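You operate a simulated robot arm through the tools that you are given. There is no shell and no other tool. Be economical: measure what you need, move in short steps, check, and stop when the job is done.

You are at the controls of a simulated two-armed robot. One attempt, no reset.

## Task
Take the blue brush and put it on the middle shelf of the open rack. Put the probe on the wheeled table away on the white board. Take the bottle from the wheeled table and leave it on top of the ice pack there. Take the green scoop from the small table and put it on the middle rail table on the hall side. Hold the strainer on the far rail table on the hall side steady with one hand and put the green test piece in it with the other. Take the tall blue cup and put it on the middle rail table on the hall side. Any order will do. Set down upright: bottle, tall blue cup.

Only the result counts: the job must be done as asked and must still hold three seconds after the hand-in. Knocking over, shifting, dropping, spilling or breaking anything else fails it.

## Robot
Two 7-joint arms with two-finger parallel grippers on one trunk, on a base that drives. Base frame: it is fixed to the floor where the robot stands at the start and does not move with it; the origin is under the middle of the robot, x ahead of it, y to its left, z up. Units: mm, degrees, N and s.
The left shoulder is at the start at [50, 209, 1246], the right one opposite. With the tool pointing down near the work surface each hand reaches from about 100 to 840 mm from the robot's upright axis, wherever it stands, measured 20 degrees to its own side. Places, roughly: blue brush (24x5x5 cm) [800, 0, 900]; bottle [-6500, 8000, 750]; green scoop (19x7x4 cm) [-7200, 5600, 800]; green test piece [-6000, 5250, 750]; ice pack (8x13x4 cm) [-6400, 7900, 800]; middle rail table on the hall side [-5200, 4900, 700]; middle shelf of the open rack [-1800, -700, 900]; probe [-7000, 7250, 750]; strainer (17x22x8 cm) [-6100, 5000, 700]; tall blue cup (6x6x7 cm) [-5600, 7800, 700]; white board (60x24 cm) [-1980, 6440, 860]. Payload 4.4 kg a hand.
Tool frame (each hand has its own): the origin (TCP) lies between the finger pads and is the grasp point; the fingertips stand 23 mm ahead of it; z points along the fingers, y is the line along which they close. The gripper opens to 94 mm. The fingers are 38 mm wide and 10 mm thick; the gripper's body (54 by 96 mm) begins 39 mm behind the TCP.
Orientation is that of the tool frame in the base frame, as a unit quaternion [x, y, z, w]. With the fingers straight down and closing along the base's y, the tool's x points along the base's -x, its y along +y and its z along -z.

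## Interface
- The arms move only by the tool send_rows. It takes "left_commands", "right_commands" or both (then of equal length, played together; a hand with none holds still); each is a list of rows, each an object (a shift or turn left out is 0, a gripper value left out holds the last) with "fingers": the finger opening in mm, from 0 to 94; "linear": the shift along the base's x, y, z in mm, a list of three; "turn": the turn, a rotation vector about the base's x, y, z in degrees, a list of three. In form: [{"fingers": fingers, "linear": [dx, dy, dz], "turn": [ax, ay, az]}, ...]. A call has 1 to 20 rows; each row is the pose to reach, as a shift and turn from the pose commanded when the call began. A row lasts 0.2 s, in which the tool goes at most 50 mm and 8.6 degrees; a call with a longer step from one row to the next is refused whole, and so is a gripper value outside its range. Where a pose cannot be reached the arm comes as near as it can. A force on the tool above 40 N (or 10 N above the force at the start of the call, whichever is more), or a blocked arm, ends the call early, and 0.2 s more pass. The fingers move at their own pace (about 108 mm/s each) and stop on an object; they squeeze with about 23 N. The grip force told is the motor's: it shows also when the fingers shut on nothing. Time passes only in rows, and 0.2 s behind the last, so rows that repeat a pose let the fingers close. The reply holds the time, the measured pose of the TCP, the force on the tool along the base axes, the opening and the grip force, in the units named above and with some noise, with the torque about the TCP (base axes, N m) and any sound that the robot's microphone picked up, and new pictures: "pictures" is both (left out), scene, wrist or none (wrist: the cameras of the hands that moved).
- Cameras (640 x 400 px; columns grow to the right, rows downward): "scene" is now at [143.2, 28, 1429.5]; the picture's right is [0.18, -0.98, 0.00], its down [-0.56, -0.10, -0.82] and it looks along [0.81, 0.15, -0.57] (base axes); focal length 249 px, centre (320, 200). "left" rides on the left gripper at [87, -16, -74] in its tool frame; the picture's right is [0.18, 0.98, 0.00], its down [-0.58, 0.11, -0.81] and it looks along [-0.79, 0.15, 0.59] (tool axes); focal length 243 px, centre (320, 200). "right" rides on the right gripper at [86, 16, -75] in its tool frame; the picture's right is [-0.18, 0.98, 0.00], its down [-0.58, -0.11, -0.81] and it looks along [-0.79, -0.15, 0.59] (tool axes); focal length 243 px, centre (320, 200). There is no depth. A picture from a camera that has moved, and an enlarged one, comes with that camera's place and axes in the base frame and with its lens. The place of the scene camera against the robot may be out by one fixed shift of up to 25 mm in any direction.
- move_column(by): slides the trunk up (or, below 0, down) by that many mm; the arms and the scene camera ride with it, the base frame stays. It gives what a move gives, with no picture.
- drive_base(legs): drives the robot by 1 to 6 legs, each [ahead, left, turn to the left] in mm, mm and degrees, along the robot's own axes; the way and the turn of a leg run together, so that a leg with both is an arc; at most 1500 mm and 180 degrees a leg. The arms and the cameras ride along, it lands a little off, and it stops where it bumps. It gives what a move gives, and a new picture of the scene camera.
- head_to(pan, tilt): turns the head with the scene camera to pan (to the left, within 80 degrees either way) and tilt (down, from -29 to 69), counted from straight ahead of the robot. It gives what a move gives, and a new picture of the scene camera.
- enlarge(camera, box): a new picture of the part [left, top, right, bottom] of that camera's present view, enlarged. The clock stands still meanwhile.
- hand_in(): hands the job in; it is judged then, once.

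Go step by step. Nothing tells you exact positions but the pictures and the camera data: compare them with the known pose of the tool, close in by small moves and look again before you grip or let go. The budget is 186 turns and 260 pictures, counting those below and the enlarged ones. Unless the task says otherwise, let go and move clear before handing in.

The tools are called after ">>>" as a command line: name --argument value ..., lists and objects as JSON in quotes. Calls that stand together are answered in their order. send_rows: Moves the arms, as the interface text tells. Its arguments: {"type":"object","properties":{"left_commands":{"type":"array","items":{"type":"object","properties":{"fingers":{"type":"number"},"linear":{"type":"array","items":{"type":"number"}},"turn":{"type":"array","items":{"type":"number"}}}}},"right_commands":{"type":"array","items":{"type":"object","properties":{"fingers":{"type":"number"},"linear":{"type":"array","items":{"type":"number"}},"turn":{"type":"array","items":{"type":"number"}}}}},"pictures":{"type":"string","enum":["both","scene","wrist","none"]}},"required":[]} The other tools are called the same way: move_column (by) slides the trunk up or down; drive_base (legs) drives the base; head_to (pan, tilt) turns the head that bears the scene camera; enlarge (camera, box) takes an enlarged picture of a part of a camera's view; hand_in () hands the job in.

At the start:

```text
clock: 0.0
left_position: [506.5, 227.4, 1182.7]
left_tcp_rot: [-0.001, 1.0, 0.0, -0.001]
left_wrist_force: [0.3, 0.2, -0.5]
left_moment: [0.01, -0.03, -0.02]
left_width: 94.2
left_grasp_force: 0.1
right_position: [636.9, -214.3, 1150.6]
right_tcp_rot: [0.0, 1.0, -0.001, 0.0]
right_wrist_force: [0.3, -0.9, -0.1]
right_moment: [0.01, 0.0, 0.0]
right_width: 94.0
right_grasp_force: 0.1
trunk travel left (down, up): [-325.0, 238.0]
robot x, y, heading: [-2.4, 3.7, -0.1]
head pan, tilt: [10.6, 34.9]
```

scene: 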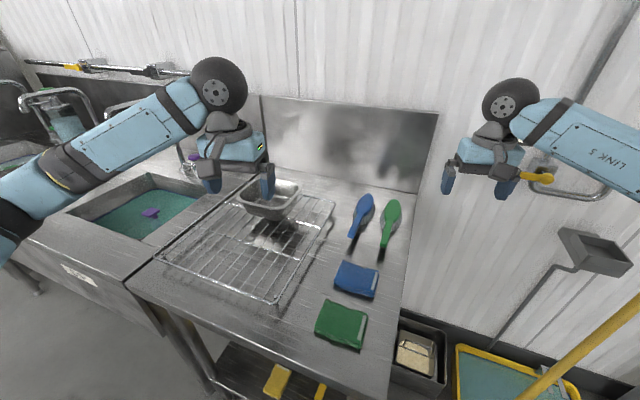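
right: 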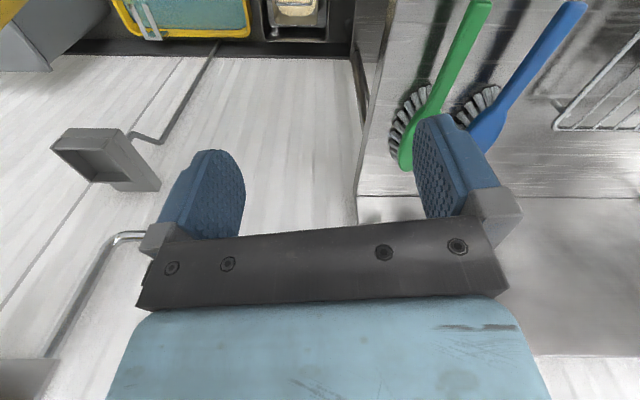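
left: 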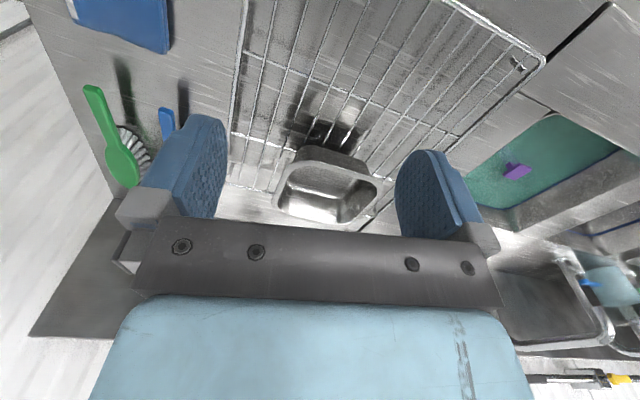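

I see the brushes lying on the steel table in front; the blue brush is near [830, 10]. I'll look closer before planning the grasp.

>>> enlarge --camera "scene" --box '[290, 160, 450, 260]'

>>> enlarge --camera "right" --box '[340, 0, 640, 188]'

```text
4.00 times, centred on (370, 210) of scene
camera zoom: at [143.2, 28.0, 1429.5], right [0.18, -0.98, 0.0], down [-0.56, -0.1, -0.82], along [0.81, 0.15, -0.57], focal length 998 px, centre (120, 160)
```

zoom: 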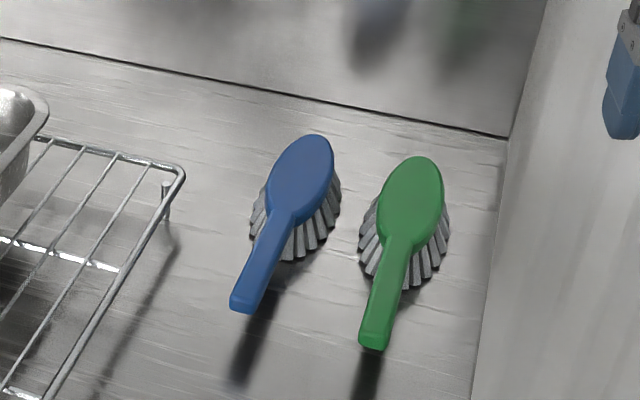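

```text
2.13 times, centred on (490, 94) of right
camera zoom: at [550.2, -199.6, 1226.0], right [0.18, 0.98, 0.0], down [0.58, -0.11, 0.81], along [0.79, -0.15, -0.59], focal length 516 px, centre (-42, 426)
```

zoom: 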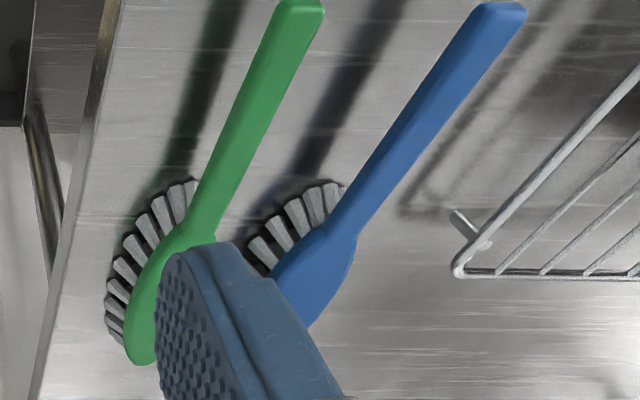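

The brush lies bristles-down with its handle free, pointing toward me (end ≈[661,11,954], neck ≈[762,-10]). I'll bring the right hand, tilted forward, above the handle and look.

>>> send_rows --right_commands '[{"fingers": 94, "linear": [0, 33, -16], "turn": [-0.6, -5.7, -1.6]}, {"linear": [1, 67, -33], "turn": [-1.2, -11.4, -3.3]}, {"linear": [1, 100, -50], "turn": [-1.8, -17, -4.9]}, {"linear": [2, 134, -66], "turn": [-2.4, -22.7, -6.6]}, {"linear": [2, 167, -83], "turn": [-3, -28.4, -8.2]}, {"linear": [3, 200, -100], "turn": [-3.6, -34, -9.8]}, {"linear": [3, 234, -116], "turn": [-4.2, -39.8, -11.5]}, {"linear": [3, 234, -116], "turn": [-4.2, -39.8, -11.5]}]' --pictures "both"

```text
clock: 1.8
left_position: [507.5, 226.4, 1184.5]
left_tcp_rot: [0.0, 1.0, 0.001, 0.0]
left_wrist_force: [-0.1, 0.9, -0.8]
left_moment: [0.03, 0.02, 0.03]
left_width: 93.8
left_grasp_force: 0.1
right_position: [642.4, 16.7, 1034.6]
right_tcp_rot: [0.099, 0.935, -0.035, 0.339]
right_wrist_force: [-1.0, 0.5, -0.4]
right_moment: [-0.02, -0.01, 0.02]
right_width: 93.9
right_grasp_force: 0.0
trunk travel left (down, up): [-325.0, 238.0]
robot x, y, heading: [-0.8, 2.8, 0.1]
head pan, tilt: [10.6, 34.9]
camera scene: at [143.1, 26.7, 1429.6], right [0.18, -0.98, 0.0], down [-0.56, -0.1, -0.82], along [0.81, 0.15, -0.57], focal length 249 px, centre (320, 200)
camera right: at [533.1, 55.3, 1036.8], right [0.34, 0.93, 0.12], down [-0.09, -0.09, 0.99], along [0.93, -0.35, 0.06], focal length 243 px, centre (320, 200)
```

scene: 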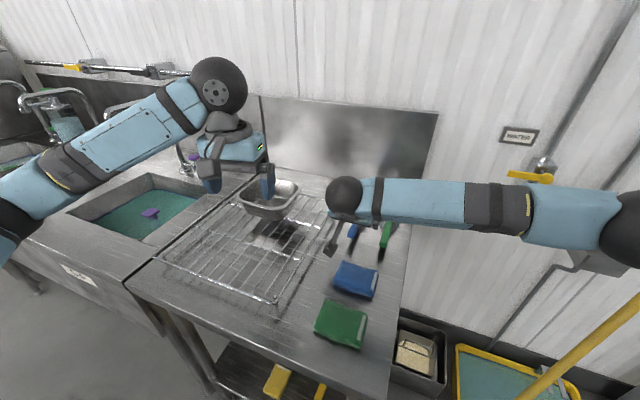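
right: 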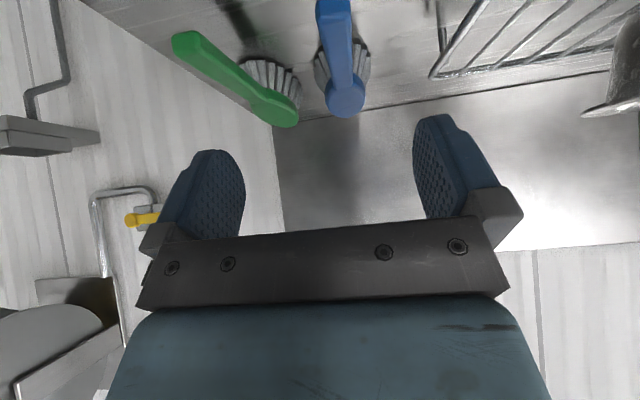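

The handle end triangulates to ≈[668,25,938], neck ≈[776,2,920]. I'll descend most of the way and check.

>>> send_rows --right_commands '[{"linear": [20, 8, -30]}, {"linear": [40, 5, -60]}, {"linear": [57, 1, -85]}, {"linear": [57, 1, -85]}]' --pictures "wrist"

>>> enlarge --camera "scene" --box '[300, 160, 460, 260]'

```text
clock: 2.8
left_position: [506.2, 227.6, 1184.0]
left_tcp_rot: [-0.001, 1.0, 0.0, 0.001]
left_wrist_force: [-0.5, 0.0, -0.7]
left_moment: [-0.02, 0.01, -0.01]
left_width: 94.2
left_grasp_force: 0.1
right_position: [698.9, 19.4, 948.5]
right_tcp_rot: [0.099, 0.934, -0.036, 0.34]
right_wrist_force: [0.4, -0.4, -0.4]
right_moment: [0.02, 0.01, 0.01]
right_width: 93.8
right_grasp_force: 0.0
trunk travel left (down, up): [-325.0, 238.0]
robot x, y, heading: [-4.5, 2.1, 0.0]
head pan, tilt: [10.6, 34.9]
camera right: at [589.8, 57.9, 950.7], right [0.34, 0.93, 0.12], down [-0.09, -0.09, 0.99], along [0.94, -0.35, 0.06], focal length 243 px, centre (320, 200)
```

right: 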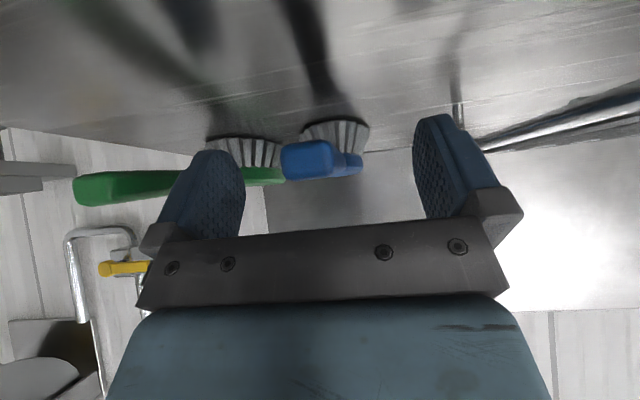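

```text
4.00 times, centred on (380, 210) of scene
camera zoom: at [142.8, 27.9, 1429.6], right [0.18, -0.98, 0.0], down [-0.56, -0.1, -0.82], along [0.81, 0.15, -0.57], focal length 998 px, centre (80, 160)
```

zoom: 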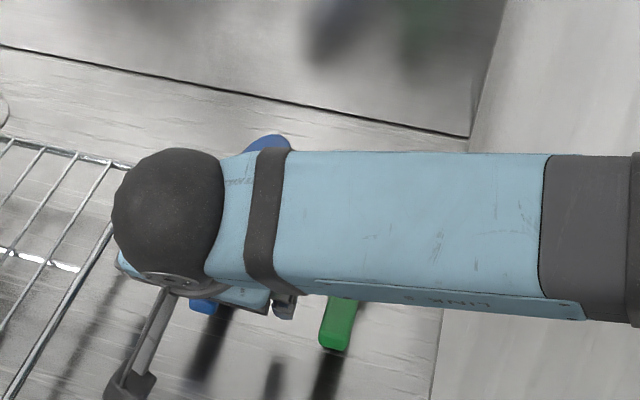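

The handle sits between the fingers at z≈938. I'll advance the last bit and close.

>>> send_rows --right_commands '[{"linear": [16, 2, -14]}, {"fingers": 0, "linear": [16, 2, -14]}, {"linear": [16, 2, -14]}, {"linear": [16, 2, -14]}, {"linear": [16, 2, -14]}]' --pictures "wrist"

```text
clock: 4.0
left_position: [506.9, 227.9, 1184.5]
left_tcp_rot: [-0.001, 1.0, 0.0, 0.001]
left_wrist_force: [-0.1, -0.2, -0.3]
left_moment: [-0.03, 0.0, -0.02]
left_width: 94.0
left_grasp_force: 0.0
right_position: [715.3, 22.3, 935.5]
right_tcp_rot: [0.099, 0.935, -0.036, 0.34]
right_wrist_force: [0.0, -0.3, 1.1]
right_moment: [-0.03, -0.12, -0.02]
right_width: 25.9
right_grasp_force: 22.7
trunk travel left (down, up): [-325.0, 238.0]
robot x, y, heading: [0.7, 2.5, 0.1]
head pan, tilt: [10.6, 34.9]
camera right: at [606.2, 61.2, 937.7], right [0.34, 0.93, 0.12], down [-0.09, -0.09, 0.99], along [0.93, -0.35, 0.06], focal length 243 px, centre (320, 200)
```

right: 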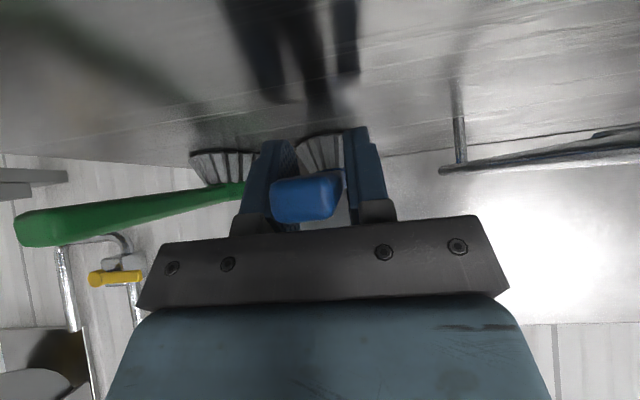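

Gripped (26 mm). I'll lift it and pull the arm in for driving.

>>> send_rows --right_commands '[{"linear": [0, 0, 25]}, {"linear": [0, 0, 65]}, {"linear": [0, 0, 110]}, {"linear": [0, 0, 155]}, {"linear": [-30, -30, 180]}, {"linear": [-70, -60, 190]}, {"linear": [-110, -85, 190]}, {"linear": [-150, -110, 190]}, {"linear": [-190, -135, 190]}, {"linear": [-230, -160, 190]}, {"linear": [-260, -180, 190]}, {"linear": [-260, -180, 190]}]' --pictures "both"

```text
refused: row 6 steps farther than a row can; nothing moved
```

>>> send_rows --right_commands '[{"linear": [0, 0, 25]}, {"linear": [0, 0, 65]}, {"linear": [0, 0, 110]}, {"linear": [0, 0, 155]}, {"linear": [-30, -25, 180]}, {"linear": [-65, -50, 190]}, {"linear": [-105, -75, 190]}, {"linear": [-145, -100, 190]}, {"linear": [-185, -125, 190]}, {"linear": [-225, -150, 190]}, {"linear": [-260, -175, 190]}, {"linear": [-260, -175, 190]}]' --pictures "both"

```text
clock: 6.6
left_position: [506.9, 228.2, 1182.0]
left_tcp_rot: [-0.002, 1.0, 0.0, 0.0]
left_wrist_force: [-0.4, 0.4, 0.4]
left_moment: [-0.02, 0.04, -0.01]
left_width: 93.8
left_grasp_force: 0.0
right_position: [451.5, -152.6, 1125.7]
right_tcp_rot: [0.099, 0.934, -0.037, 0.34]
right_wrist_force: [0.2, -0.1, -1.1]
right_moment: [0.05, 0.14, 0.01]
right_width: 25.9
right_grasp_force: 22.7
trunk travel left (down, up): [-325.0, 238.0]
robot x, y, heading: [2.6, 0.6, -0.1]
head pan, tilt: [10.6, 34.9]
camera scene: at [144.0, 29.0, 1429.4], right [0.18, -0.98, 0.0], down [-0.56, -0.11, -0.82], along [0.81, 0.15, -0.57], focal length 249 px, centre (320, 200)
camera right: at [342.8, -114.6, 1128.9], right [0.34, 0.93, 0.12], down [-0.09, -0.09, 0.99], along [0.93, -0.35, 0.06], focal length 243 px, centre (320, 200)
```

scene: 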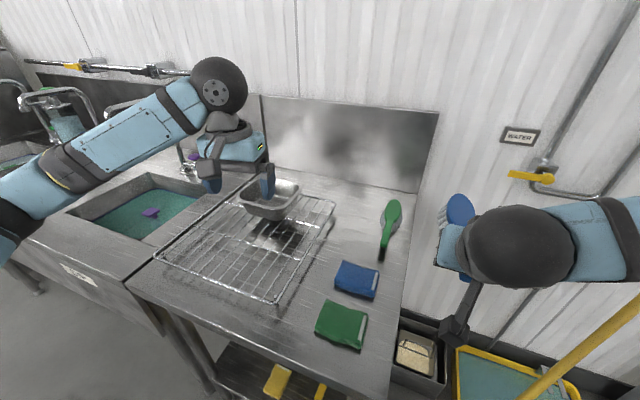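
right: 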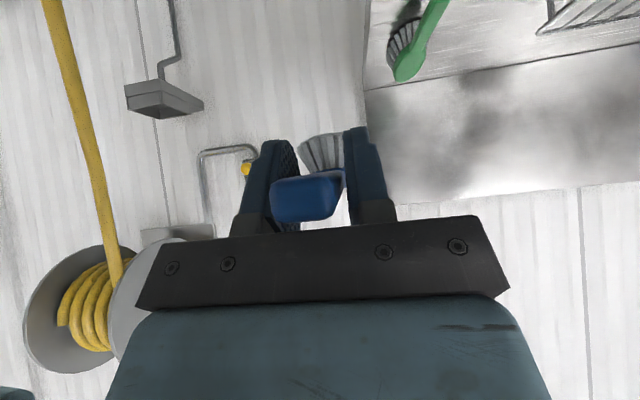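

Brush is held. Now I look to the right to see the surroundings before driving.

>>> head_to --pan -80 --tilt 20

>>> head_to --pan 80 --tilt 20

```text
clock: 8.2
left_position: [506.0, 228.4, 1181.9]
left_tcp_rot: [0.0, 1.0, -0.001, 0.0]
left_wrist_force: [0.6, -0.2, 1.2]
left_moment: [0.02, -0.02, 0.0]
left_width: 94.3
left_grasp_force: 0.1
right_position: [450.9, -153.6, 1126.9]
right_tcp_rot: [0.098, 0.935, -0.035, 0.339]
right_wrist_force: [0.2, 0.3, -1.4]
right_moment: [-0.01, 0.11, -0.01]
right_width: 25.7
right_grasp_force: 23.1
trunk travel left (down, up): [-325.0, 238.0]
robot x, y, heading: [-4.9, 1.3, 0.2]
head pan, tilt: [-80.0, 20.0]
camera scene: at [72.9, -79.9, 1453.2], right [-0.98, -0.17, 0.0], down [-0.06, 0.34, -0.94], along [0.16, -0.93, -0.34], focal length 249 px, centre (320, 200)
```

scene: 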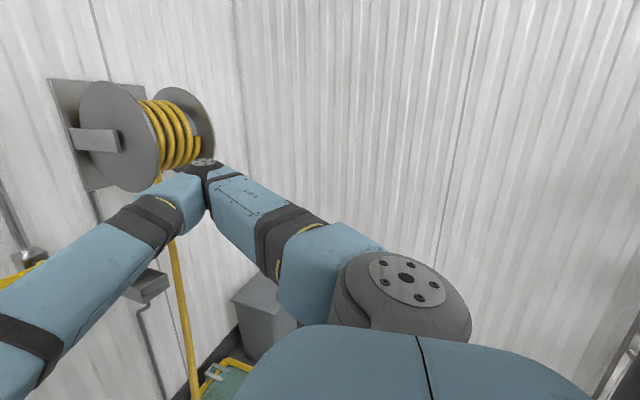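

```text
clock: 10.7
left_position: [507.6, 227.2, 1184.1]
left_tcp_rot: [-0.001, 1.0, 0.0, 0.0]
left_wrist_force: [0.6, -0.5, -0.4]
left_moment: [0.02, -0.01, 0.02]
left_width: 94.2
left_grasp_force: 0.1
right_position: [452.0, -151.7, 1126.6]
right_tcp_rot: [0.099, 0.935, -0.035, 0.339]
right_wrist_force: [0.9, -0.4, -1.2]
right_moment: [0.03, 0.1, 0.02]
right_width: 25.8
right_grasp_force: 23.1
trunk travel left (down, up): [-325.0, 238.0]
robot x, y, heading: [-6.0, 0.9, -0.2]
head pan, tilt: [80.0, 20.0]
camera scene: at [72.9, 103.5, 1453.2], right [0.98, -0.17, 0.0], down [-0.06, -0.34, -0.94], along [0.16, 0.93, -0.34], focal length 249 px, centre (320, 200)
```

scene: 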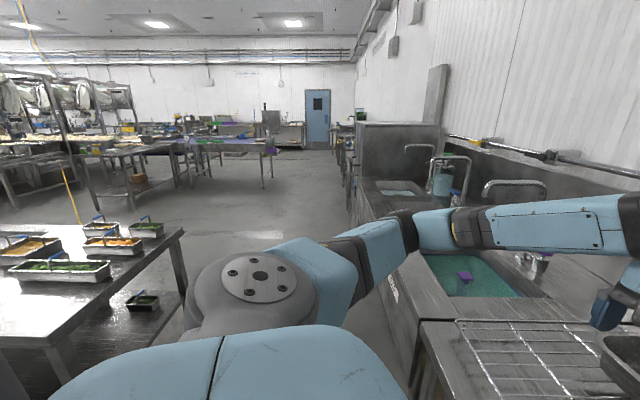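

A clear hall to the left, walls to the right. I'll rotate right in place to face the rack (bearing ≈ -159°).

>>> head_to --pan 0 --tilt 20

>>> drive_base --legs '[[0, 0, -90], [0, 0, -69]]'

```text
clock: 12.2
left_position: [507.1, 227.9, 1183.2]
left_tcp_rot: [-0.001, 1.0, 0.0, 0.0]
left_wrist_force: [0.3, -0.4, 0.0]
left_moment: [-0.02, -0.03, 0.01]
left_width: 93.9
left_grasp_force: 0.0
right_position: [451.7, -153.3, 1125.2]
right_tcp_rot: [0.098, 0.935, -0.036, 0.34]
right_wrist_force: [-0.9, 0.8, -1.2]
right_moment: [0.02, 0.08, -0.01]
right_width: 26.0
right_grasp_force: 22.7
trunk travel left (down, up): [-325.0, 238.0]
robot x, y, heading: [-0.7, 0.3, 0.1]
head pan, tilt: [0.0, 20.0]
camera scene: at [149.8, 11.8, 1453.2], right [0.0, -1.0, 0.0], down [-0.34, 0.0, -0.94], along [0.94, 0.0, -0.34], focal length 249 px, centre (320, 200)
```

scene: 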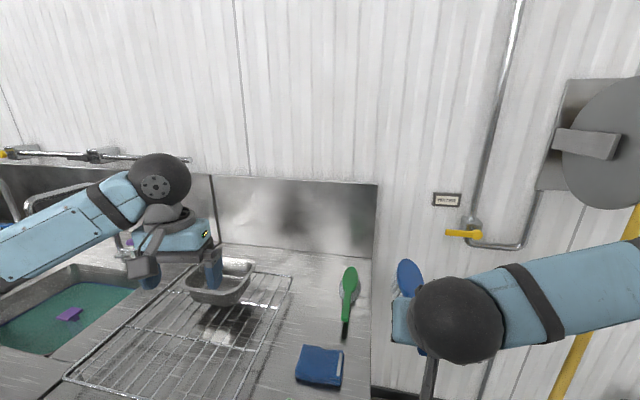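

```text
clock: 19.3
left_position: [-365.3, -416.6, 1183.7]
left_tcp_rot: [0.977, 0.214, 0.0, 0.0]
left_wrist_force: [-0.2, 0.2, 0.3]
left_moment: [-0.01, 0.01, -0.01]
left_width: 93.9
left_grasp_force: 0.1
right_position: [-474.0, -49.0, 1126.4]
right_tcp_rot: [0.935, 0.102, -0.339, 0.036]
right_wrist_force: [-1.0, -0.3, -1.0]
right_moment: [0.03, -0.14, -0.05]
right_width: 25.5
right_grasp_force: 22.1
trunk travel left (down, up): [-325.0, 238.0]
robot x, y, heading: [1.9, 0.3, -155.2]
head pan, tilt: [0.0, 20.0]
camera scene: at [-156.9, -55.0, 1453.2], right [-0.42, 0.91, 0.0], down [0.31, 0.14, -0.94], along [-0.85, -0.39, -0.34], focal length 249 px, centre (320, 200)
```

scene: 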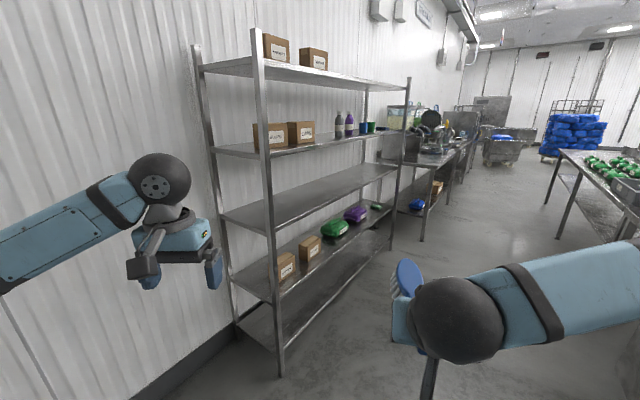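

The rack has five shelves; the middle (third) one is empty, and the room axes are rotated about -15°. I'll drive in front of the rack and face it squarely, staying back at first.

>>> drive_base --legs '[[1044, -587, 0], [0, 0, 49]]'

```text
clock: 27.6
left_position: [-1148.4, -448.8, 1183.1]
left_tcp_rot: [0.814, 0.581, 0.0, 0.0]
left_wrist_force: [0.4, 0.2, -0.3]
left_moment: [0.03, 0.02, 0.0]
left_width: 93.8
left_grasp_force: 0.1
right_position: [-1490.5, -272.1, 1126.2]
right_tcp_rot: [0.819, 0.463, -0.296, 0.167]
right_wrist_force: [0.8, 0.0, -1.3]
right_moment: [0.09, -0.06, 0.01]
right_width: 25.8
right_grasp_force: 22.9
trunk travel left (down, up): [-325.0, 238.0]
robot x, y, heading: [-1202.8, 101.5, -108.9]
head pan, tilt: [0.0, 20.0]
camera scene: at [-1262.4, -35.4, 1453.2], right [-0.95, 0.33, 0.0], down [0.11, 0.32, -0.94], along [-0.31, -0.89, -0.34], focal length 249 px, centre (320, 200)
```

scene: 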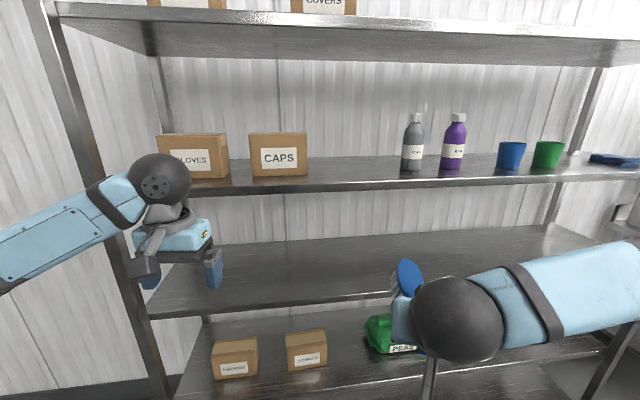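

The middle shelf is ≈900 mm high, edge ≈770 ahead, 360 mm gap above it. I'll pull the left arm in, lower the brush, then edge forward.

>>> send_rows --left_commands '[{"linear": [12, 34, 0]}, {"linear": [23, 68, 0]}, {"linear": [35, 102, 0]}, {"linear": [46, 136, 0]}, {"linear": [58, 170, 0]}]' --right_commands '[{"linear": [0, 0, -20]}, {"linear": [0, 0, -40]}, {"linear": [0, 0, -60]}, {"linear": [0, 0, -80]}, {"linear": [0, 0, -90]}]' --pictures "none"

>>> drive_base --legs '[[200, 0, 0]]'

>>> enlarge --camera "right" --box '[0, 0, 640, 400]'

```text
clock: 28.8
left_position: [-1088.9, -276.3, 1181.1]
left_tcp_rot: [0.814, 0.581, 0.0, 0.0]
left_wrist_force: [-0.7, -0.2, 0.1]
left_moment: [-0.01, -0.01, -0.01]
left_width: 94.0
left_grasp_force: 0.1
right_position: [-1491.9, -271.5, 1034.5]
right_tcp_rot: [0.818, 0.463, -0.297, 0.168]
right_wrist_force: [0.3, -0.4, -0.7]
right_moment: [0.11, -0.06, -0.01]
right_width: 25.9
right_grasp_force: 22.9
trunk travel left (down, up): [-325.0, 238.0]
robot x, y, heading: [-1195.7, 105.5, -109.1]
head pan, tilt: [0.0, 20.0]
```

```text
clock: 30.4
left_position: [-1153.8, -466.2, 1181.6]
left_tcp_rot: [0.814, 0.581, -0.001, -0.001]
left_wrist_force: [-0.3, 0.4, -0.3]
left_moment: [0.0, -0.02, 0.0]
left_width: 93.9
left_grasp_force: 0.1
right_position: [-1558.7, -461.5, 1033.7]
right_tcp_rot: [0.818, 0.463, -0.298, 0.168]
right_wrist_force: [-0.2, -0.1, -2.0]
right_moment: [0.11, -0.06, 0.04]
right_width: 25.8
right_grasp_force: 22.9
trunk travel left (down, up): [-325.0, 238.0]
robot x, y, heading: [-1266.5, -84.4, -108.8]
head pan, tilt: [0.0, 20.0]
camera scene: at [-1327.8, -224.5, 1453.1], right [-0.95, 0.33, 0.0], down [0.11, 0.32, -0.94], along [-0.31, -0.89, -0.34], focal length 249 px, centre (320, 200)
```

scene: 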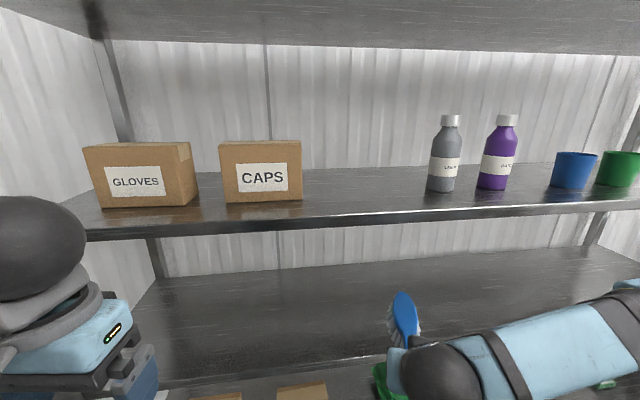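

```text
1.00 times, centred on (320, 200) of right (not enlarged: the box is as wide or as high as the picture)
camera zoom: at [-1485.3, -373.8, 1037.1], right [0.77, -0.63, 0.12], down [-0.06, 0.12, 0.99], along [-0.64, -0.77, 0.05], focal length 243 px, centre (320, 200)
```

zoom: 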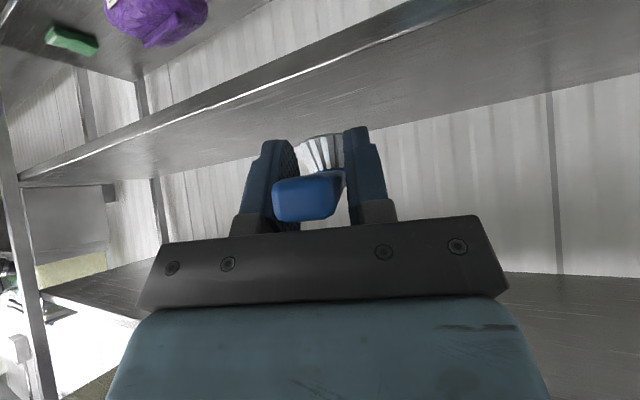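

I'll carry the brush in over the shelf (≈100 mm past the edge) at the present height.

>>> send_rows --right_commands '[{"linear": [-14, -42, 0]}, {"linear": [-28, -84, 0]}, {"linear": [-42, -126, 0]}, {"linear": [-56, -168, -10]}, {"linear": [-70, -210, -20]}, {"linear": [-85, -250, -30]}, {"linear": [-85, -250, -50]}]' --pictures "both"

```text
clock: 32.0
left_position: [-1153.6, -465.7, 1182.2]
left_tcp_rot: [0.815, 0.58, -0.001, 0.0]
left_wrist_force: [-0.3, 0.3, -0.2]
left_moment: [0.01, 0.02, 0.03]
left_width: 93.8
left_grasp_force: 0.0
right_position: [-1644.6, -711.4, 984.2]
right_tcp_rot: [0.818, 0.462, -0.297, 0.168]
right_wrist_force: [-0.8, -1.0, -0.8]
right_moment: [0.13, -0.05, -0.01]
right_width: 25.8
right_grasp_force: 22.8
trunk travel left (down, up): [-325.0, 238.0]
robot x, y, heading: [-1263.6, -83.8, -109.2]
head pan, tilt: [0.0, 20.0]
camera scene: at [-1328.1, -223.8, 1453.2], right [-0.95, 0.33, 0.0], down [0.11, 0.32, -0.94], along [-0.31, -0.89, -0.34], focal length 249 px, centre (320, 200)
camera right: at [-1572.5, -623.6, 986.3], right [0.77, -0.63, 0.12], down [-0.06, 0.12, 0.99], along [-0.64, -0.77, 0.05], focal length 243 px, centre (320, 200)
```

scene: 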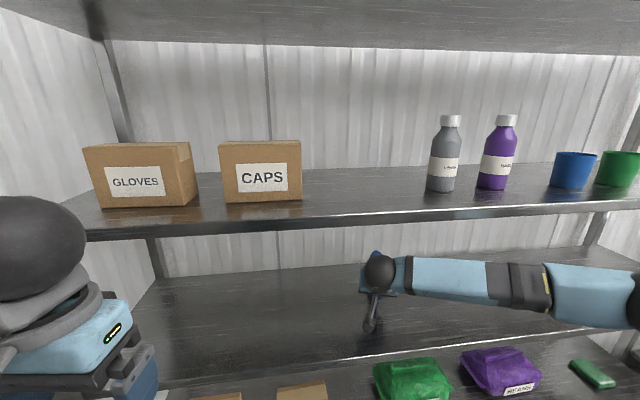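
right: 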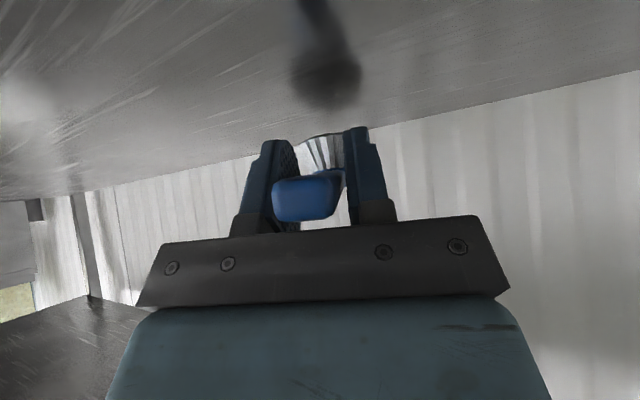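

Brush is well inside over the empty shelf. I lower gently, watching force.

>>> send_rows --right_commands '[{"linear": [0, 0, -8]}, {"linear": [0, 0, -16]}, {"linear": [0, 0, -24]}, {"linear": [0, 0, -30]}]' --pictures "wrist"

```text
clock: 33.0
left_position: [-1153.4, -465.4, 1181.7]
left_tcp_rot: [0.814, 0.581, 0.0, 0.0]
left_wrist_force: [-0.2, -1.0, 0.0]
left_moment: [-0.02, -0.04, -0.01]
left_width: 93.8
left_grasp_force: 0.0
right_position: [-1643.7, -713.2, 954.9]
right_tcp_rot: [0.818, 0.462, -0.298, 0.168]
right_wrist_force: [-1.1, -0.5, 2.4]
right_moment: [-0.36, 0.19, -0.02]
right_width: 25.7
right_grasp_force: 23.0
trunk travel left (down, up): [-325.0, 238.0]
robot x, y, heading: [-1263.3, -81.1, -108.8]
head pan, tilt: [0.0, 20.0]
camera right: at [-1572.4, -623.9, 958.0], right [0.77, -0.63, 0.12], down [-0.06, 0.12, 0.99], along [-0.64, -0.77, 0.06], focal length 243 px, centre (320, 200)
```

right: 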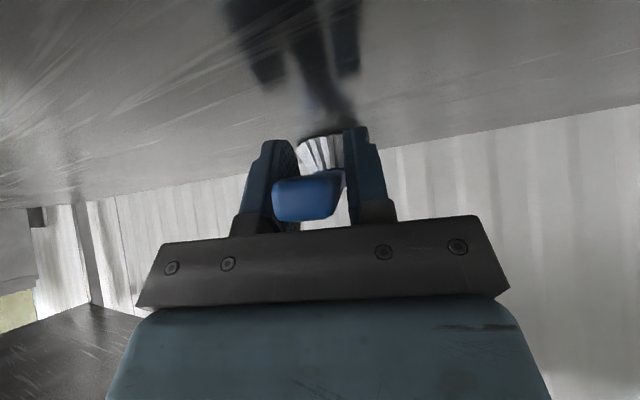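

Contact felt (torque change, +3 N). I open the fingers and back out.

>>> send_rows --right_commands '[{"fingers": 94}, {"linear": [0, 0, 0]}, {"linear": [0, 0, 0]}, {"linear": [5, 10, 12]}, {"linear": [15, 25, 35]}, {"linear": [28, 55, 55]}, {"linear": [42, 98, 58]}, {"linear": [56, 142, 60]}, {"linear": [72, 186, 60]}, {"linear": [86, 230, 60]}, {"linear": [100, 274, 60]}, {"linear": [110, 300, 60]}]' --pictures "both"

```text
clock: 35.6
left_position: [-1153.1, -467.2, 1183.0]
left_tcp_rot: [0.814, 0.581, 0.001, 0.001]
left_wrist_force: [0.7, -0.1, 0.1]
left_moment: [0.05, 0.01, 0.0]
left_width: 93.8
left_grasp_force: 0.0
right_position: [-1532.6, -405.4, 1013.9]
right_tcp_rot: [0.819, 0.461, -0.298, 0.168]
right_wrist_force: [0.7, -0.6, -0.1]
right_moment: [0.03, -0.03, 0.04]
right_width: 93.7
right_grasp_force: 0.1
trunk travel left (down, up): [-325.0, 238.0]
robot x, y, heading: [-1266.2, -83.4, -108.7]
head pan, tilt: [0.0, 20.0]
camera scene: at [-1327.2, -224.1, 1453.2], right [-0.95, 0.33, 0.0], down [0.11, 0.32, -0.94], along [-0.31, -0.89, -0.34], focal length 249 px, centre (320, 200)
camera right: at [-1460.7, -319.1, 1016.8], right [0.77, -0.63, 0.12], down [-0.06, 0.12, 0.99], along [-0.64, -0.77, 0.06], focal length 243 px, centre (320, 200)
```

scene: 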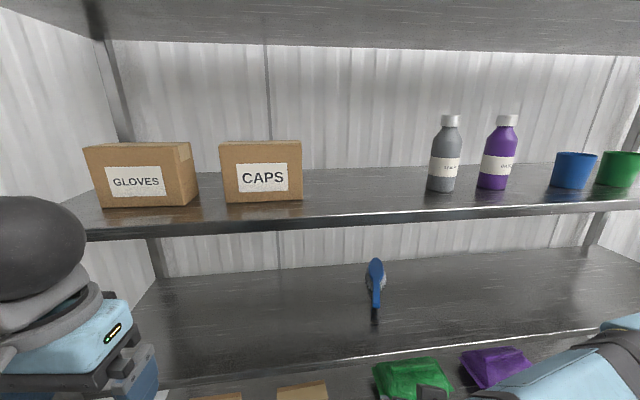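
right: 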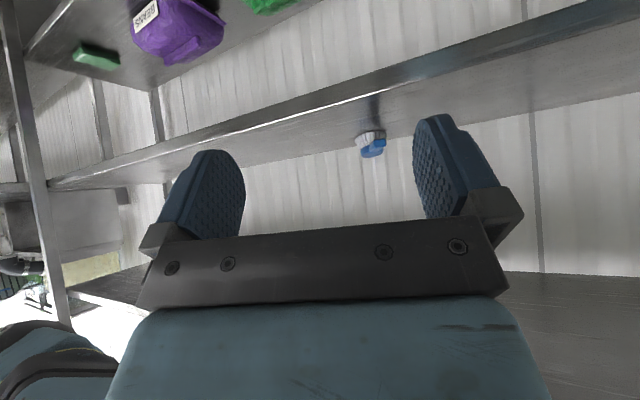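

Brush rests on the middle shelf. Now I raise the right hand and straighten it, then back off and turn to view the hall.

>>> send_rows --right_commands '[{"linear": [0, 0, 25], "turn": [6, -2.8, 1.9]}, {"linear": [0, 5, 50], "turn": [12, -5.6, 3.8]}, {"linear": [0, 10, 75], "turn": [18, -8.4, 5.7]}, {"linear": [0, 15, 100], "turn": [24, -11.2, 7.6]}, {"linear": [0, 20, 125], "turn": [30, -14, 9.5]}, {"linear": [0, 20, 150], "turn": [36.3, -16.8, 11.5]}]' --pictures "none"

>>> drive_base --legs '[[-200, 0, 0], [0, 0, -90]]'

```text
clock: 37.0
left_position: [-1152.6, -466.7, 1181.1]
left_tcp_rot: [0.814, 0.581, 0.0, -0.001]
left_wrist_force: [0.4, -0.2, 0.4]
left_moment: [0.0, -0.02, -0.02]
left_width: 94.1
left_grasp_force: 0.0
right_position: [-1530.9, -391.2, 1163.6]
right_tcp_rot: [0.814, 0.581, 0.0, -0.001]
right_wrist_force: [-0.6, -0.2, -0.2]
right_moment: [-0.03, 0.01, 0.03]
right_width: 93.8
right_grasp_force: 0.2
trunk travel left (down, up): [-325.0, 238.0]
robot x, y, heading: [-1264.8, -81.0, -108.9]
head pan, tilt: [0.0, 20.0]
```

```text
clock: 42.4
left_position: [-1582.6, 1.7, 1181.5]
left_tcp_rot: [0.985, -0.172, 0.0, 0.0]
left_wrist_force: [-0.1, -0.5, 0.3]
left_moment: [0.01, 0.03, 0.02]
left_width: 94.0
left_grasp_force: 0.0
right_position: [-1501.9, 376.8, 1163.5]
right_tcp_rot: [0.985, -0.173, -0.001, -0.001]
right_wrist_force: [-0.2, 0.6, -0.1]
right_moment: [-0.01, 0.01, 0.02]
right_width: 94.2
right_grasp_force: 0.1
trunk travel left (down, up): [-325.0, 238.0]
robot x, y, heading: [-1198.3, 110.4, 160.3]
head pan, tilt: [0.0, 20.0]
camera scene: at [-1360.5, 173.2, 1453.2], right [0.34, 0.94, 0.0], down [0.32, -0.12, -0.94], along [-0.88, 0.32, -0.34], focal length 249 px, centre (320, 200)
```

scene: 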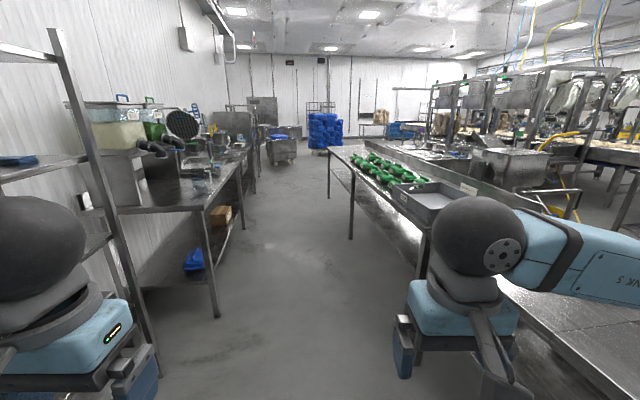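

I see a corridor between the wall counter and a long table, heading ≈165°. I'll drive along it in two stretches.

>>> drive_base --legs '[[0, 0, 4.5], [1500, 0, 0]]'

```text
clock: 50.1
left_position: [-2974.9, 342.8, 1181.4]
left_tcp_rot: [0.992, -0.125, 0.001, 0.0]
left_wrist_force: [-0.2, -0.1, 0.1]
left_moment: [0.01, -0.02, -0.02]
left_width: 93.8
left_grasp_force: 0.0
right_position: [-2929.0, 723.2, 1162.8]
right_tcp_rot: [0.992, -0.126, 0.0, -0.001]
right_wrist_force: [-0.2, -0.3, -0.1]
right_moment: [0.03, 0.01, -0.03]
right_width: 93.6
right_grasp_force: 0.0
trunk travel left (down, up): [-325.0, 238.0]
robot x, y, heading: [-2602.4, 477.7, 165.4]
head pan, tilt: [0.0, 20.0]
camera scene: at [-2768.5, 534.8, 1453.2], right [0.25, 0.97, 0.0], down [0.33, -0.09, -0.94], along [-0.91, 0.23, -0.34], focal length 249 px, centre (320, 200)
```

scene: 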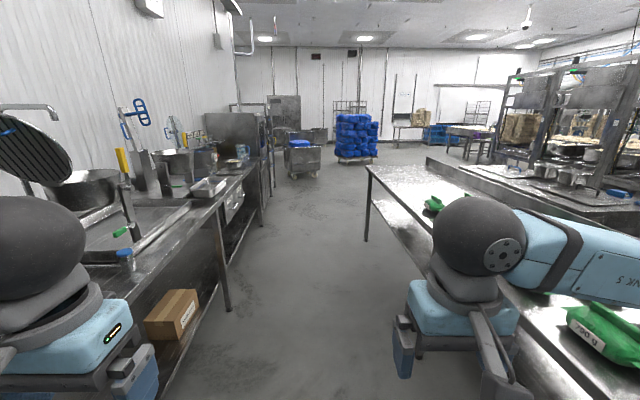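

Corridor remains clear; continue 3 m.

>>> drive_base --legs '[[1500, 40, 0], [1500, 0, 0]]'

>>> head_to --pan -70 --tilt 20

```text
refused: leg 1 is longer than a leg can be; nothing moved
```

```text
clock: 51.5
left_position: [-2974.3, 342.4, 1181.8]
left_tcp_rot: [0.992, -0.125, 0.001, 0.0]
left_wrist_force: [1.0, 0.1, -0.2]
left_moment: [0.0, -0.02, -0.02]
left_width: 93.9
left_grasp_force: 0.2
right_position: [-2929.8, 724.4, 1162.7]
right_tcp_rot: [0.992, -0.126, 0.0, 0.0]
right_wrist_force: [0.8, 0.5, 0.1]
right_moment: [0.01, -0.01, 0.03]
right_width: 94.2
right_grasp_force: 0.2
trunk travel left (down, up): [-325.0, 238.0]
robot x, y, heading: [-2599.0, 484.4, 165.6]
head pan, tilt: [-70.0, 20.0]
camera scene: at [-2687.3, 604.2, 1453.2], right [1.0, 0.1, 0.0], down [0.03, -0.34, -0.94], along [-0.09, 0.94, -0.34], focal length 249 px, centre (320, 200)
```

scene: 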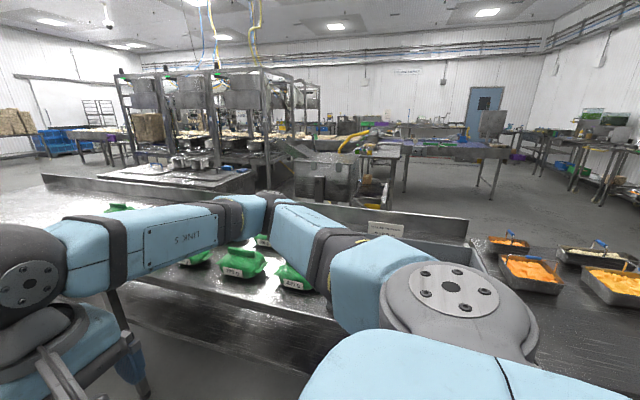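

>>> head_to --pan -30 --tilt 15

>>> drive_base --legs '[[1495, 40, 0], [1500, 0, 0]]'

```text
clock: 52.6
left_position: [-2973.4, 343.1, 1181.6]
left_tcp_rot: [0.992, -0.126, 0.0, 0.0]
left_wrist_force: [0.5, -1.1, -0.6]
left_moment: [0.01, 0.0, 0.03]
left_width: 94.1
left_grasp_force: 0.0
right_position: [-2929.9, 725.3, 1163.1]
right_tcp_rot: [0.992, -0.126, 0.0, -0.001]
right_wrist_force: [0.6, -0.2, -0.5]
right_moment: [0.0, 0.01, 0.03]
right_width: 94.2
right_grasp_force: 0.0
trunk travel left (down, up): [-325.0, 238.0]
robot x, y, heading: [-2600.0, 483.3, 165.4]
head pan, tilt: [-30.0, 15.0]
camera scene: at [-2744.8, 577.0, 1461.3], right [0.7, 0.71, 0.0], down [0.18, -0.18, -0.97], along [-0.69, 0.68, -0.26], focal length 249 px, centre (320, 200)
```

scene: 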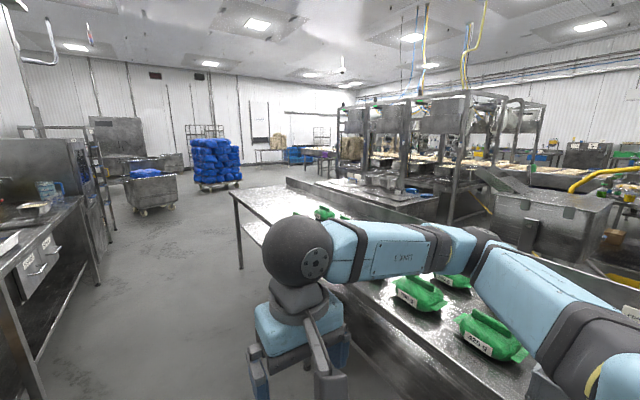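

```text
clock: 67.1
left_position: [-5900.7, 1030.3, 1182.3]
left_tcp_rot: [0.993, -0.121, 0.0, -0.001]
left_wrist_force: [0.0, 0.6, -0.2]
left_moment: [0.0, 0.01, 0.01]
left_width: 93.9
left_grasp_force: 0.0
right_position: [-5858.1, 1411.6, 1163.2]
right_tcp_rot: [0.992, -0.123, 0.0, -0.001]
right_wrist_force: [-0.7, 0.1, 0.9]
right_moment: [-0.03, 0.04, -0.03]
right_width: 94.0
right_grasp_force: 0.0
trunk travel left (down, up): [-325.0, 238.0]
robot x, y, heading: [-5531.1, 1176.1, 166.1]
head pan, tilt: [-30.0, 15.0]
camera scene: at [-5672.4, 1267.2, 1461.3], right [0.69, 0.72, 0.0], down [0.19, -0.18, -0.97], along [-0.69, 0.67, -0.26], focal length 249 px, centre (320, 200)
```

scene: 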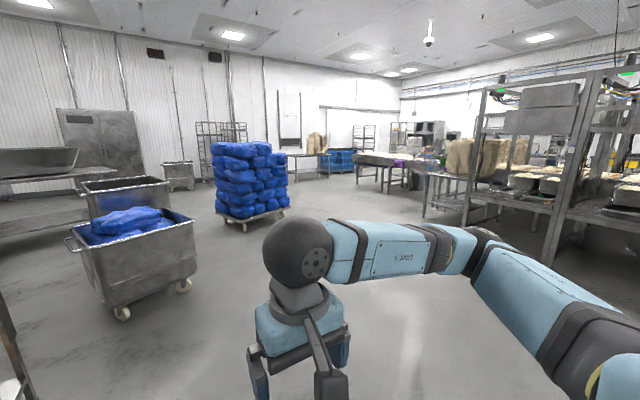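

I'm past the long table. I look right toward the rail tables.

>>> head_to --pan -75 --tilt 12

```text
clock: 68.2
left_position: [-5901.5, 1030.7, 1182.7]
left_tcp_rot: [0.993, -0.122, 0.0, 0.0]
left_wrist_force: [0.4, -0.4, -0.5]
left_moment: [0.01, 0.01, -0.02]
left_width: 94.0
left_grasp_force: 0.0
right_position: [-5858.0, 1412.6, 1163.9]
right_tcp_rot: [0.992, -0.123, 0.0, 0.0]
right_wrist_force: [-0.2, -0.5, -0.3]
right_moment: [0.01, 0.01, -0.01]
right_width: 94.0
right_grasp_force: 0.0
trunk travel left (down, up): [-325.0, 238.0]
robot x, y, heading: [-5524.7, 1172.6, 166.0]
head pan, tilt: [-75.0, 12.0]
camera scene: at [-5606.9, 1295.4, 1466.2], right [1.0, 0.02, 0.0], down [0.0, -0.21, -0.98], along [-0.02, 0.98, -0.21], focal length 249 px, centre (320, 200)
```

scene: 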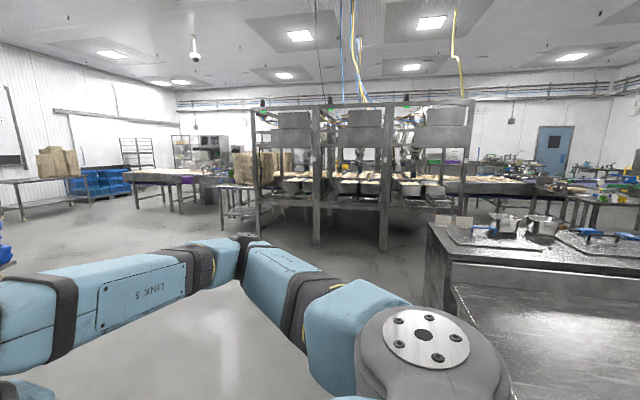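

The three-bay frame ahead (posts near x -4740, -5760, -6750, y≈4700–5300) holds the rail tables; the far bay is left. I'll turn to face it and approach.

>>> head_to --pan 0 --tilt 15

>>> drive_base --legs '[[0, 0, -90], [1100, 600, 0], [1100, 600, 0]]'

```text
clock: 69.7
left_position: [-5900.7, 1030.5, 1181.9]
left_tcp_rot: [0.993, -0.122, 0.0, 0.0]
left_wrist_force: [-0.1, -0.3, 0.3]
left_moment: [0.01, 0.04, -0.01]
left_width: 93.8
left_grasp_force: 0.0
right_position: [-5858.7, 1412.7, 1163.9]
right_tcp_rot: [0.993, -0.121, 0.0, 0.0]
right_wrist_force: [0.1, 0.6, -0.6]
right_moment: [-0.01, 0.03, 0.03]
right_width: 93.9
right_grasp_force: 0.0
trunk travel left (down, up): [-325.0, 238.0]
robot x, y, heading: [-5528.8, 1171.8, 165.9]
head pan, tilt: [0.0, 15.0]
camera scene: at [-5695.8, 1224.9, 1461.3], right [0.24, 0.97, 0.0], down [0.25, -0.06, -0.97], along [-0.94, 0.23, -0.26], focal length 249 px, centre (320, 200)
```

scene: 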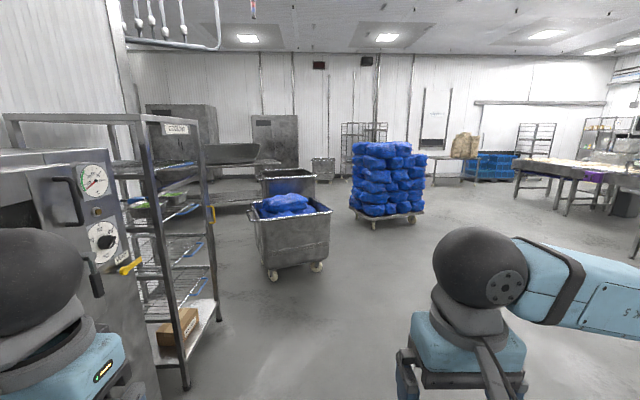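

```text
clock: 85.7
left_position: [-6448.2, 3943.1, 1182.2]
left_tcp_rot: [-0.65, 0.76, -0.001, 0.0]
left_wrist_force: [0.2, -0.7, 0.1]
left_moment: [-0.03, -0.01, -0.01]
left_width: 94.1
left_grasp_force: 0.1
right_position: [-6063.9, 3933.6, 1162.3]
right_tcp_rot: [-0.65, 0.76, -0.001, 0.001]
right_wrist_force: [-1.1, 0.4, 0.4]
right_moment: [0.0, -0.02, 0.0]
right_width: 94.1
right_grasp_force: 0.0
trunk travel left (down, up): [-325.0, 238.0]
robot x, y, heading: [-6273.2, 3583.2, 81.2]
head pan, tilt: [0.0, 15.0]
camera scene: at [-6258.0, 3756.4, 1461.3], right [0.99, -0.16, 0.0], down [-0.04, -0.26, -0.97], along [0.15, 0.95, -0.26], focal length 249 px, centre (320, 200)
```

scene: 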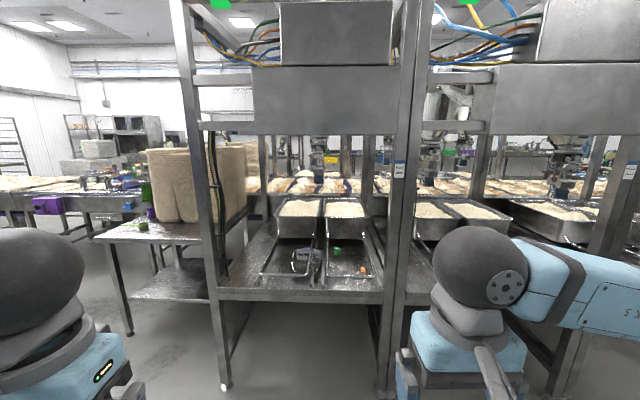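

I see the far bay with rails and small items, and a small table to the left. Enlarge both.

>>> enlarge --camera "scene" --box '[210, 180, 410, 305]'

>>> enlarge --camera "scene" --box '[0, 120, 240, 270]'

>>> enlarge --camera "scene" --box '[400, 150, 640, 300]'

```text
3.20 times, centred on (310, 242) of scene
camera zoom: at [-6258.0, 3756.4, 1461.3], right [0.99, -0.16, 0.0], down [-0.04, -0.26, -0.97], along [0.15, 0.95, -0.26], focal length 798 px, centre (352, 64)
```

zoom: 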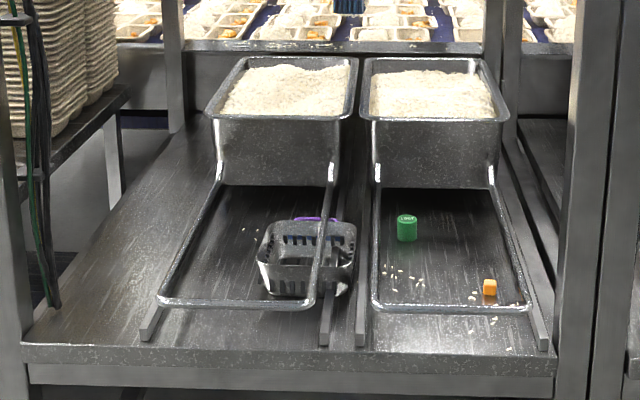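

```text
2.67 times, centred on (120, 195) of scene
camera zoom: at [-6258.0, 3756.4, 1461.3], right [0.99, -0.16, 0.0], down [-0.04, -0.26, -0.97], along [0.15, 0.95, -0.26], focal length 665 px, centre (853, 213)
```

zoom: 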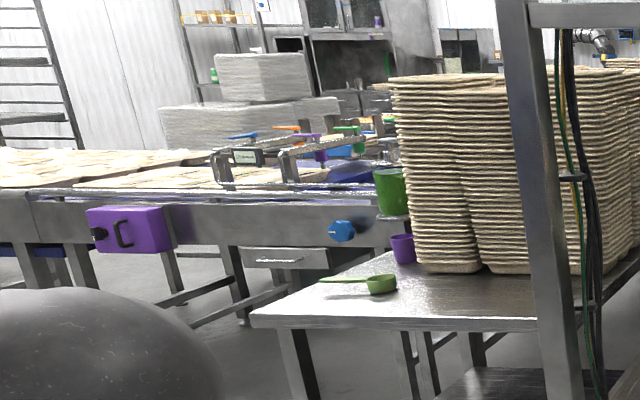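

```text
2.67 times, centred on (520, 225) of scene
camera zoom: at [-6258.0, 3756.4, 1461.3], right [0.99, -0.16, 0.0], down [-0.04, -0.26, -0.97], along [0.15, 0.95, -0.26], focal length 665 px, centre (-213, 133)
```

zoom: 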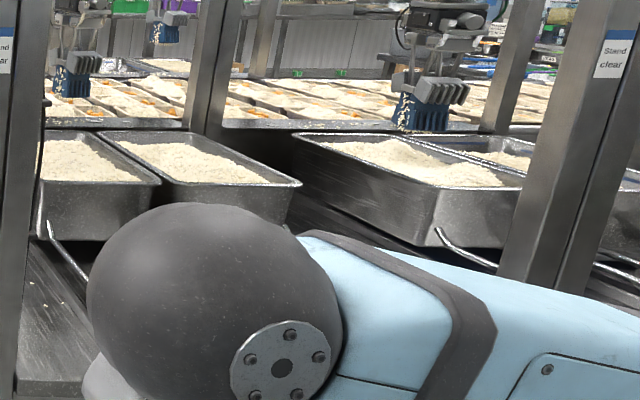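

Strainer ≈[-6132,5070], test piece ≈[-5920,5184], table edge line between posts with yaw -12.5°. I'll drive close in front of this bay.

>>> drive_base --legs '[[820, 40, 0], [0, 0, -3.7]]'

>>> head_to --pan 0 --tilt 45

```text
clock: 89.9
left_position: [-6338.9, 4751.9, 1182.3]
left_tcp_rot: [-0.639, 0.77, 0.0, 0.001]
left_wrist_force: [-0.1, 0.3, -0.2]
left_moment: [-0.01, 0.06, -0.01]
left_width: 93.7
left_grasp_force: 0.0
right_position: [-5956.4, 4730.2, 1162.5]
right_tcp_rot: [-0.641, 0.768, -0.003, 0.002]
right_wrist_force: [-0.5, 0.1, 0.1]
right_moment: [-0.01, 0.01, 0.06]
right_width: 93.9
right_grasp_force: 0.1
trunk travel left (down, up): [-325.0, 238.0]
robot x, y, heading: [-6175.5, 4393.8, 79.4]
head pan, tilt: [0.0, 15.0]
stopped in leg 1: the robot was blocked; the commanded pose is now the measured one
camera scene: at [-6156.0, 4558.5, 1461.9], right [0.98, -0.18, 0.0], down [-0.05, -0.25, -0.97], along [0.18, 0.95, -0.26], focal length 249 px, centre (320, 200)
```

scene: 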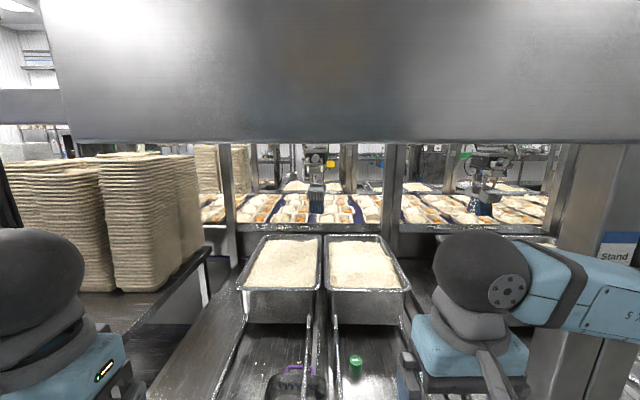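

```text
clock: 90.8
left_position: [-6339.6, 4750.4, 1183.2]
left_tcp_rot: [-0.639, 0.769, 0.0, 0.001]
left_wrist_force: [-0.4, -0.3, -0.3]
left_moment: [-0.01, -0.03, -0.02]
left_width: 93.9
left_grasp_force: 0.0
right_position: [-5956.0, 4729.4, 1161.8]
right_tcp_rot: [-0.64, 0.768, -0.003, 0.002]
right_wrist_force: [0.0, 0.4, -0.1]
right_moment: [-0.06, 0.02, 0.0]
right_width: 93.8
right_grasp_force: 0.0
trunk travel left (down, up): [-325.0, 238.0]
robot x, y, heading: [-6171.7, 4390.9, 79.4]
head pan, tilt: [0.0, 45.0]
camera scene: at [-6158.0, 4546.4, 1415.0], right [0.98, -0.18, 0.0], down [-0.13, -0.69, -0.71], along [0.13, 0.7, -0.7], focal length 249 px, centre (320, 200)
```

scene: 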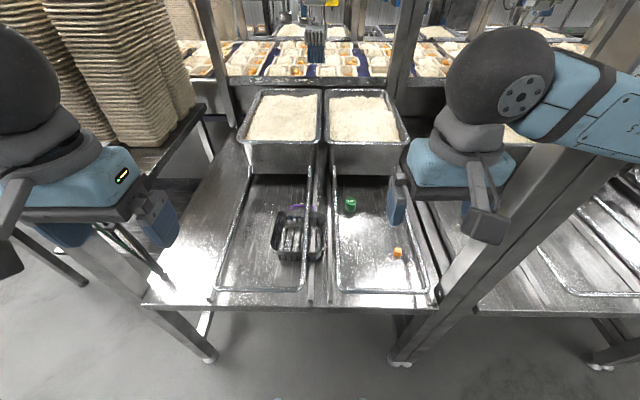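

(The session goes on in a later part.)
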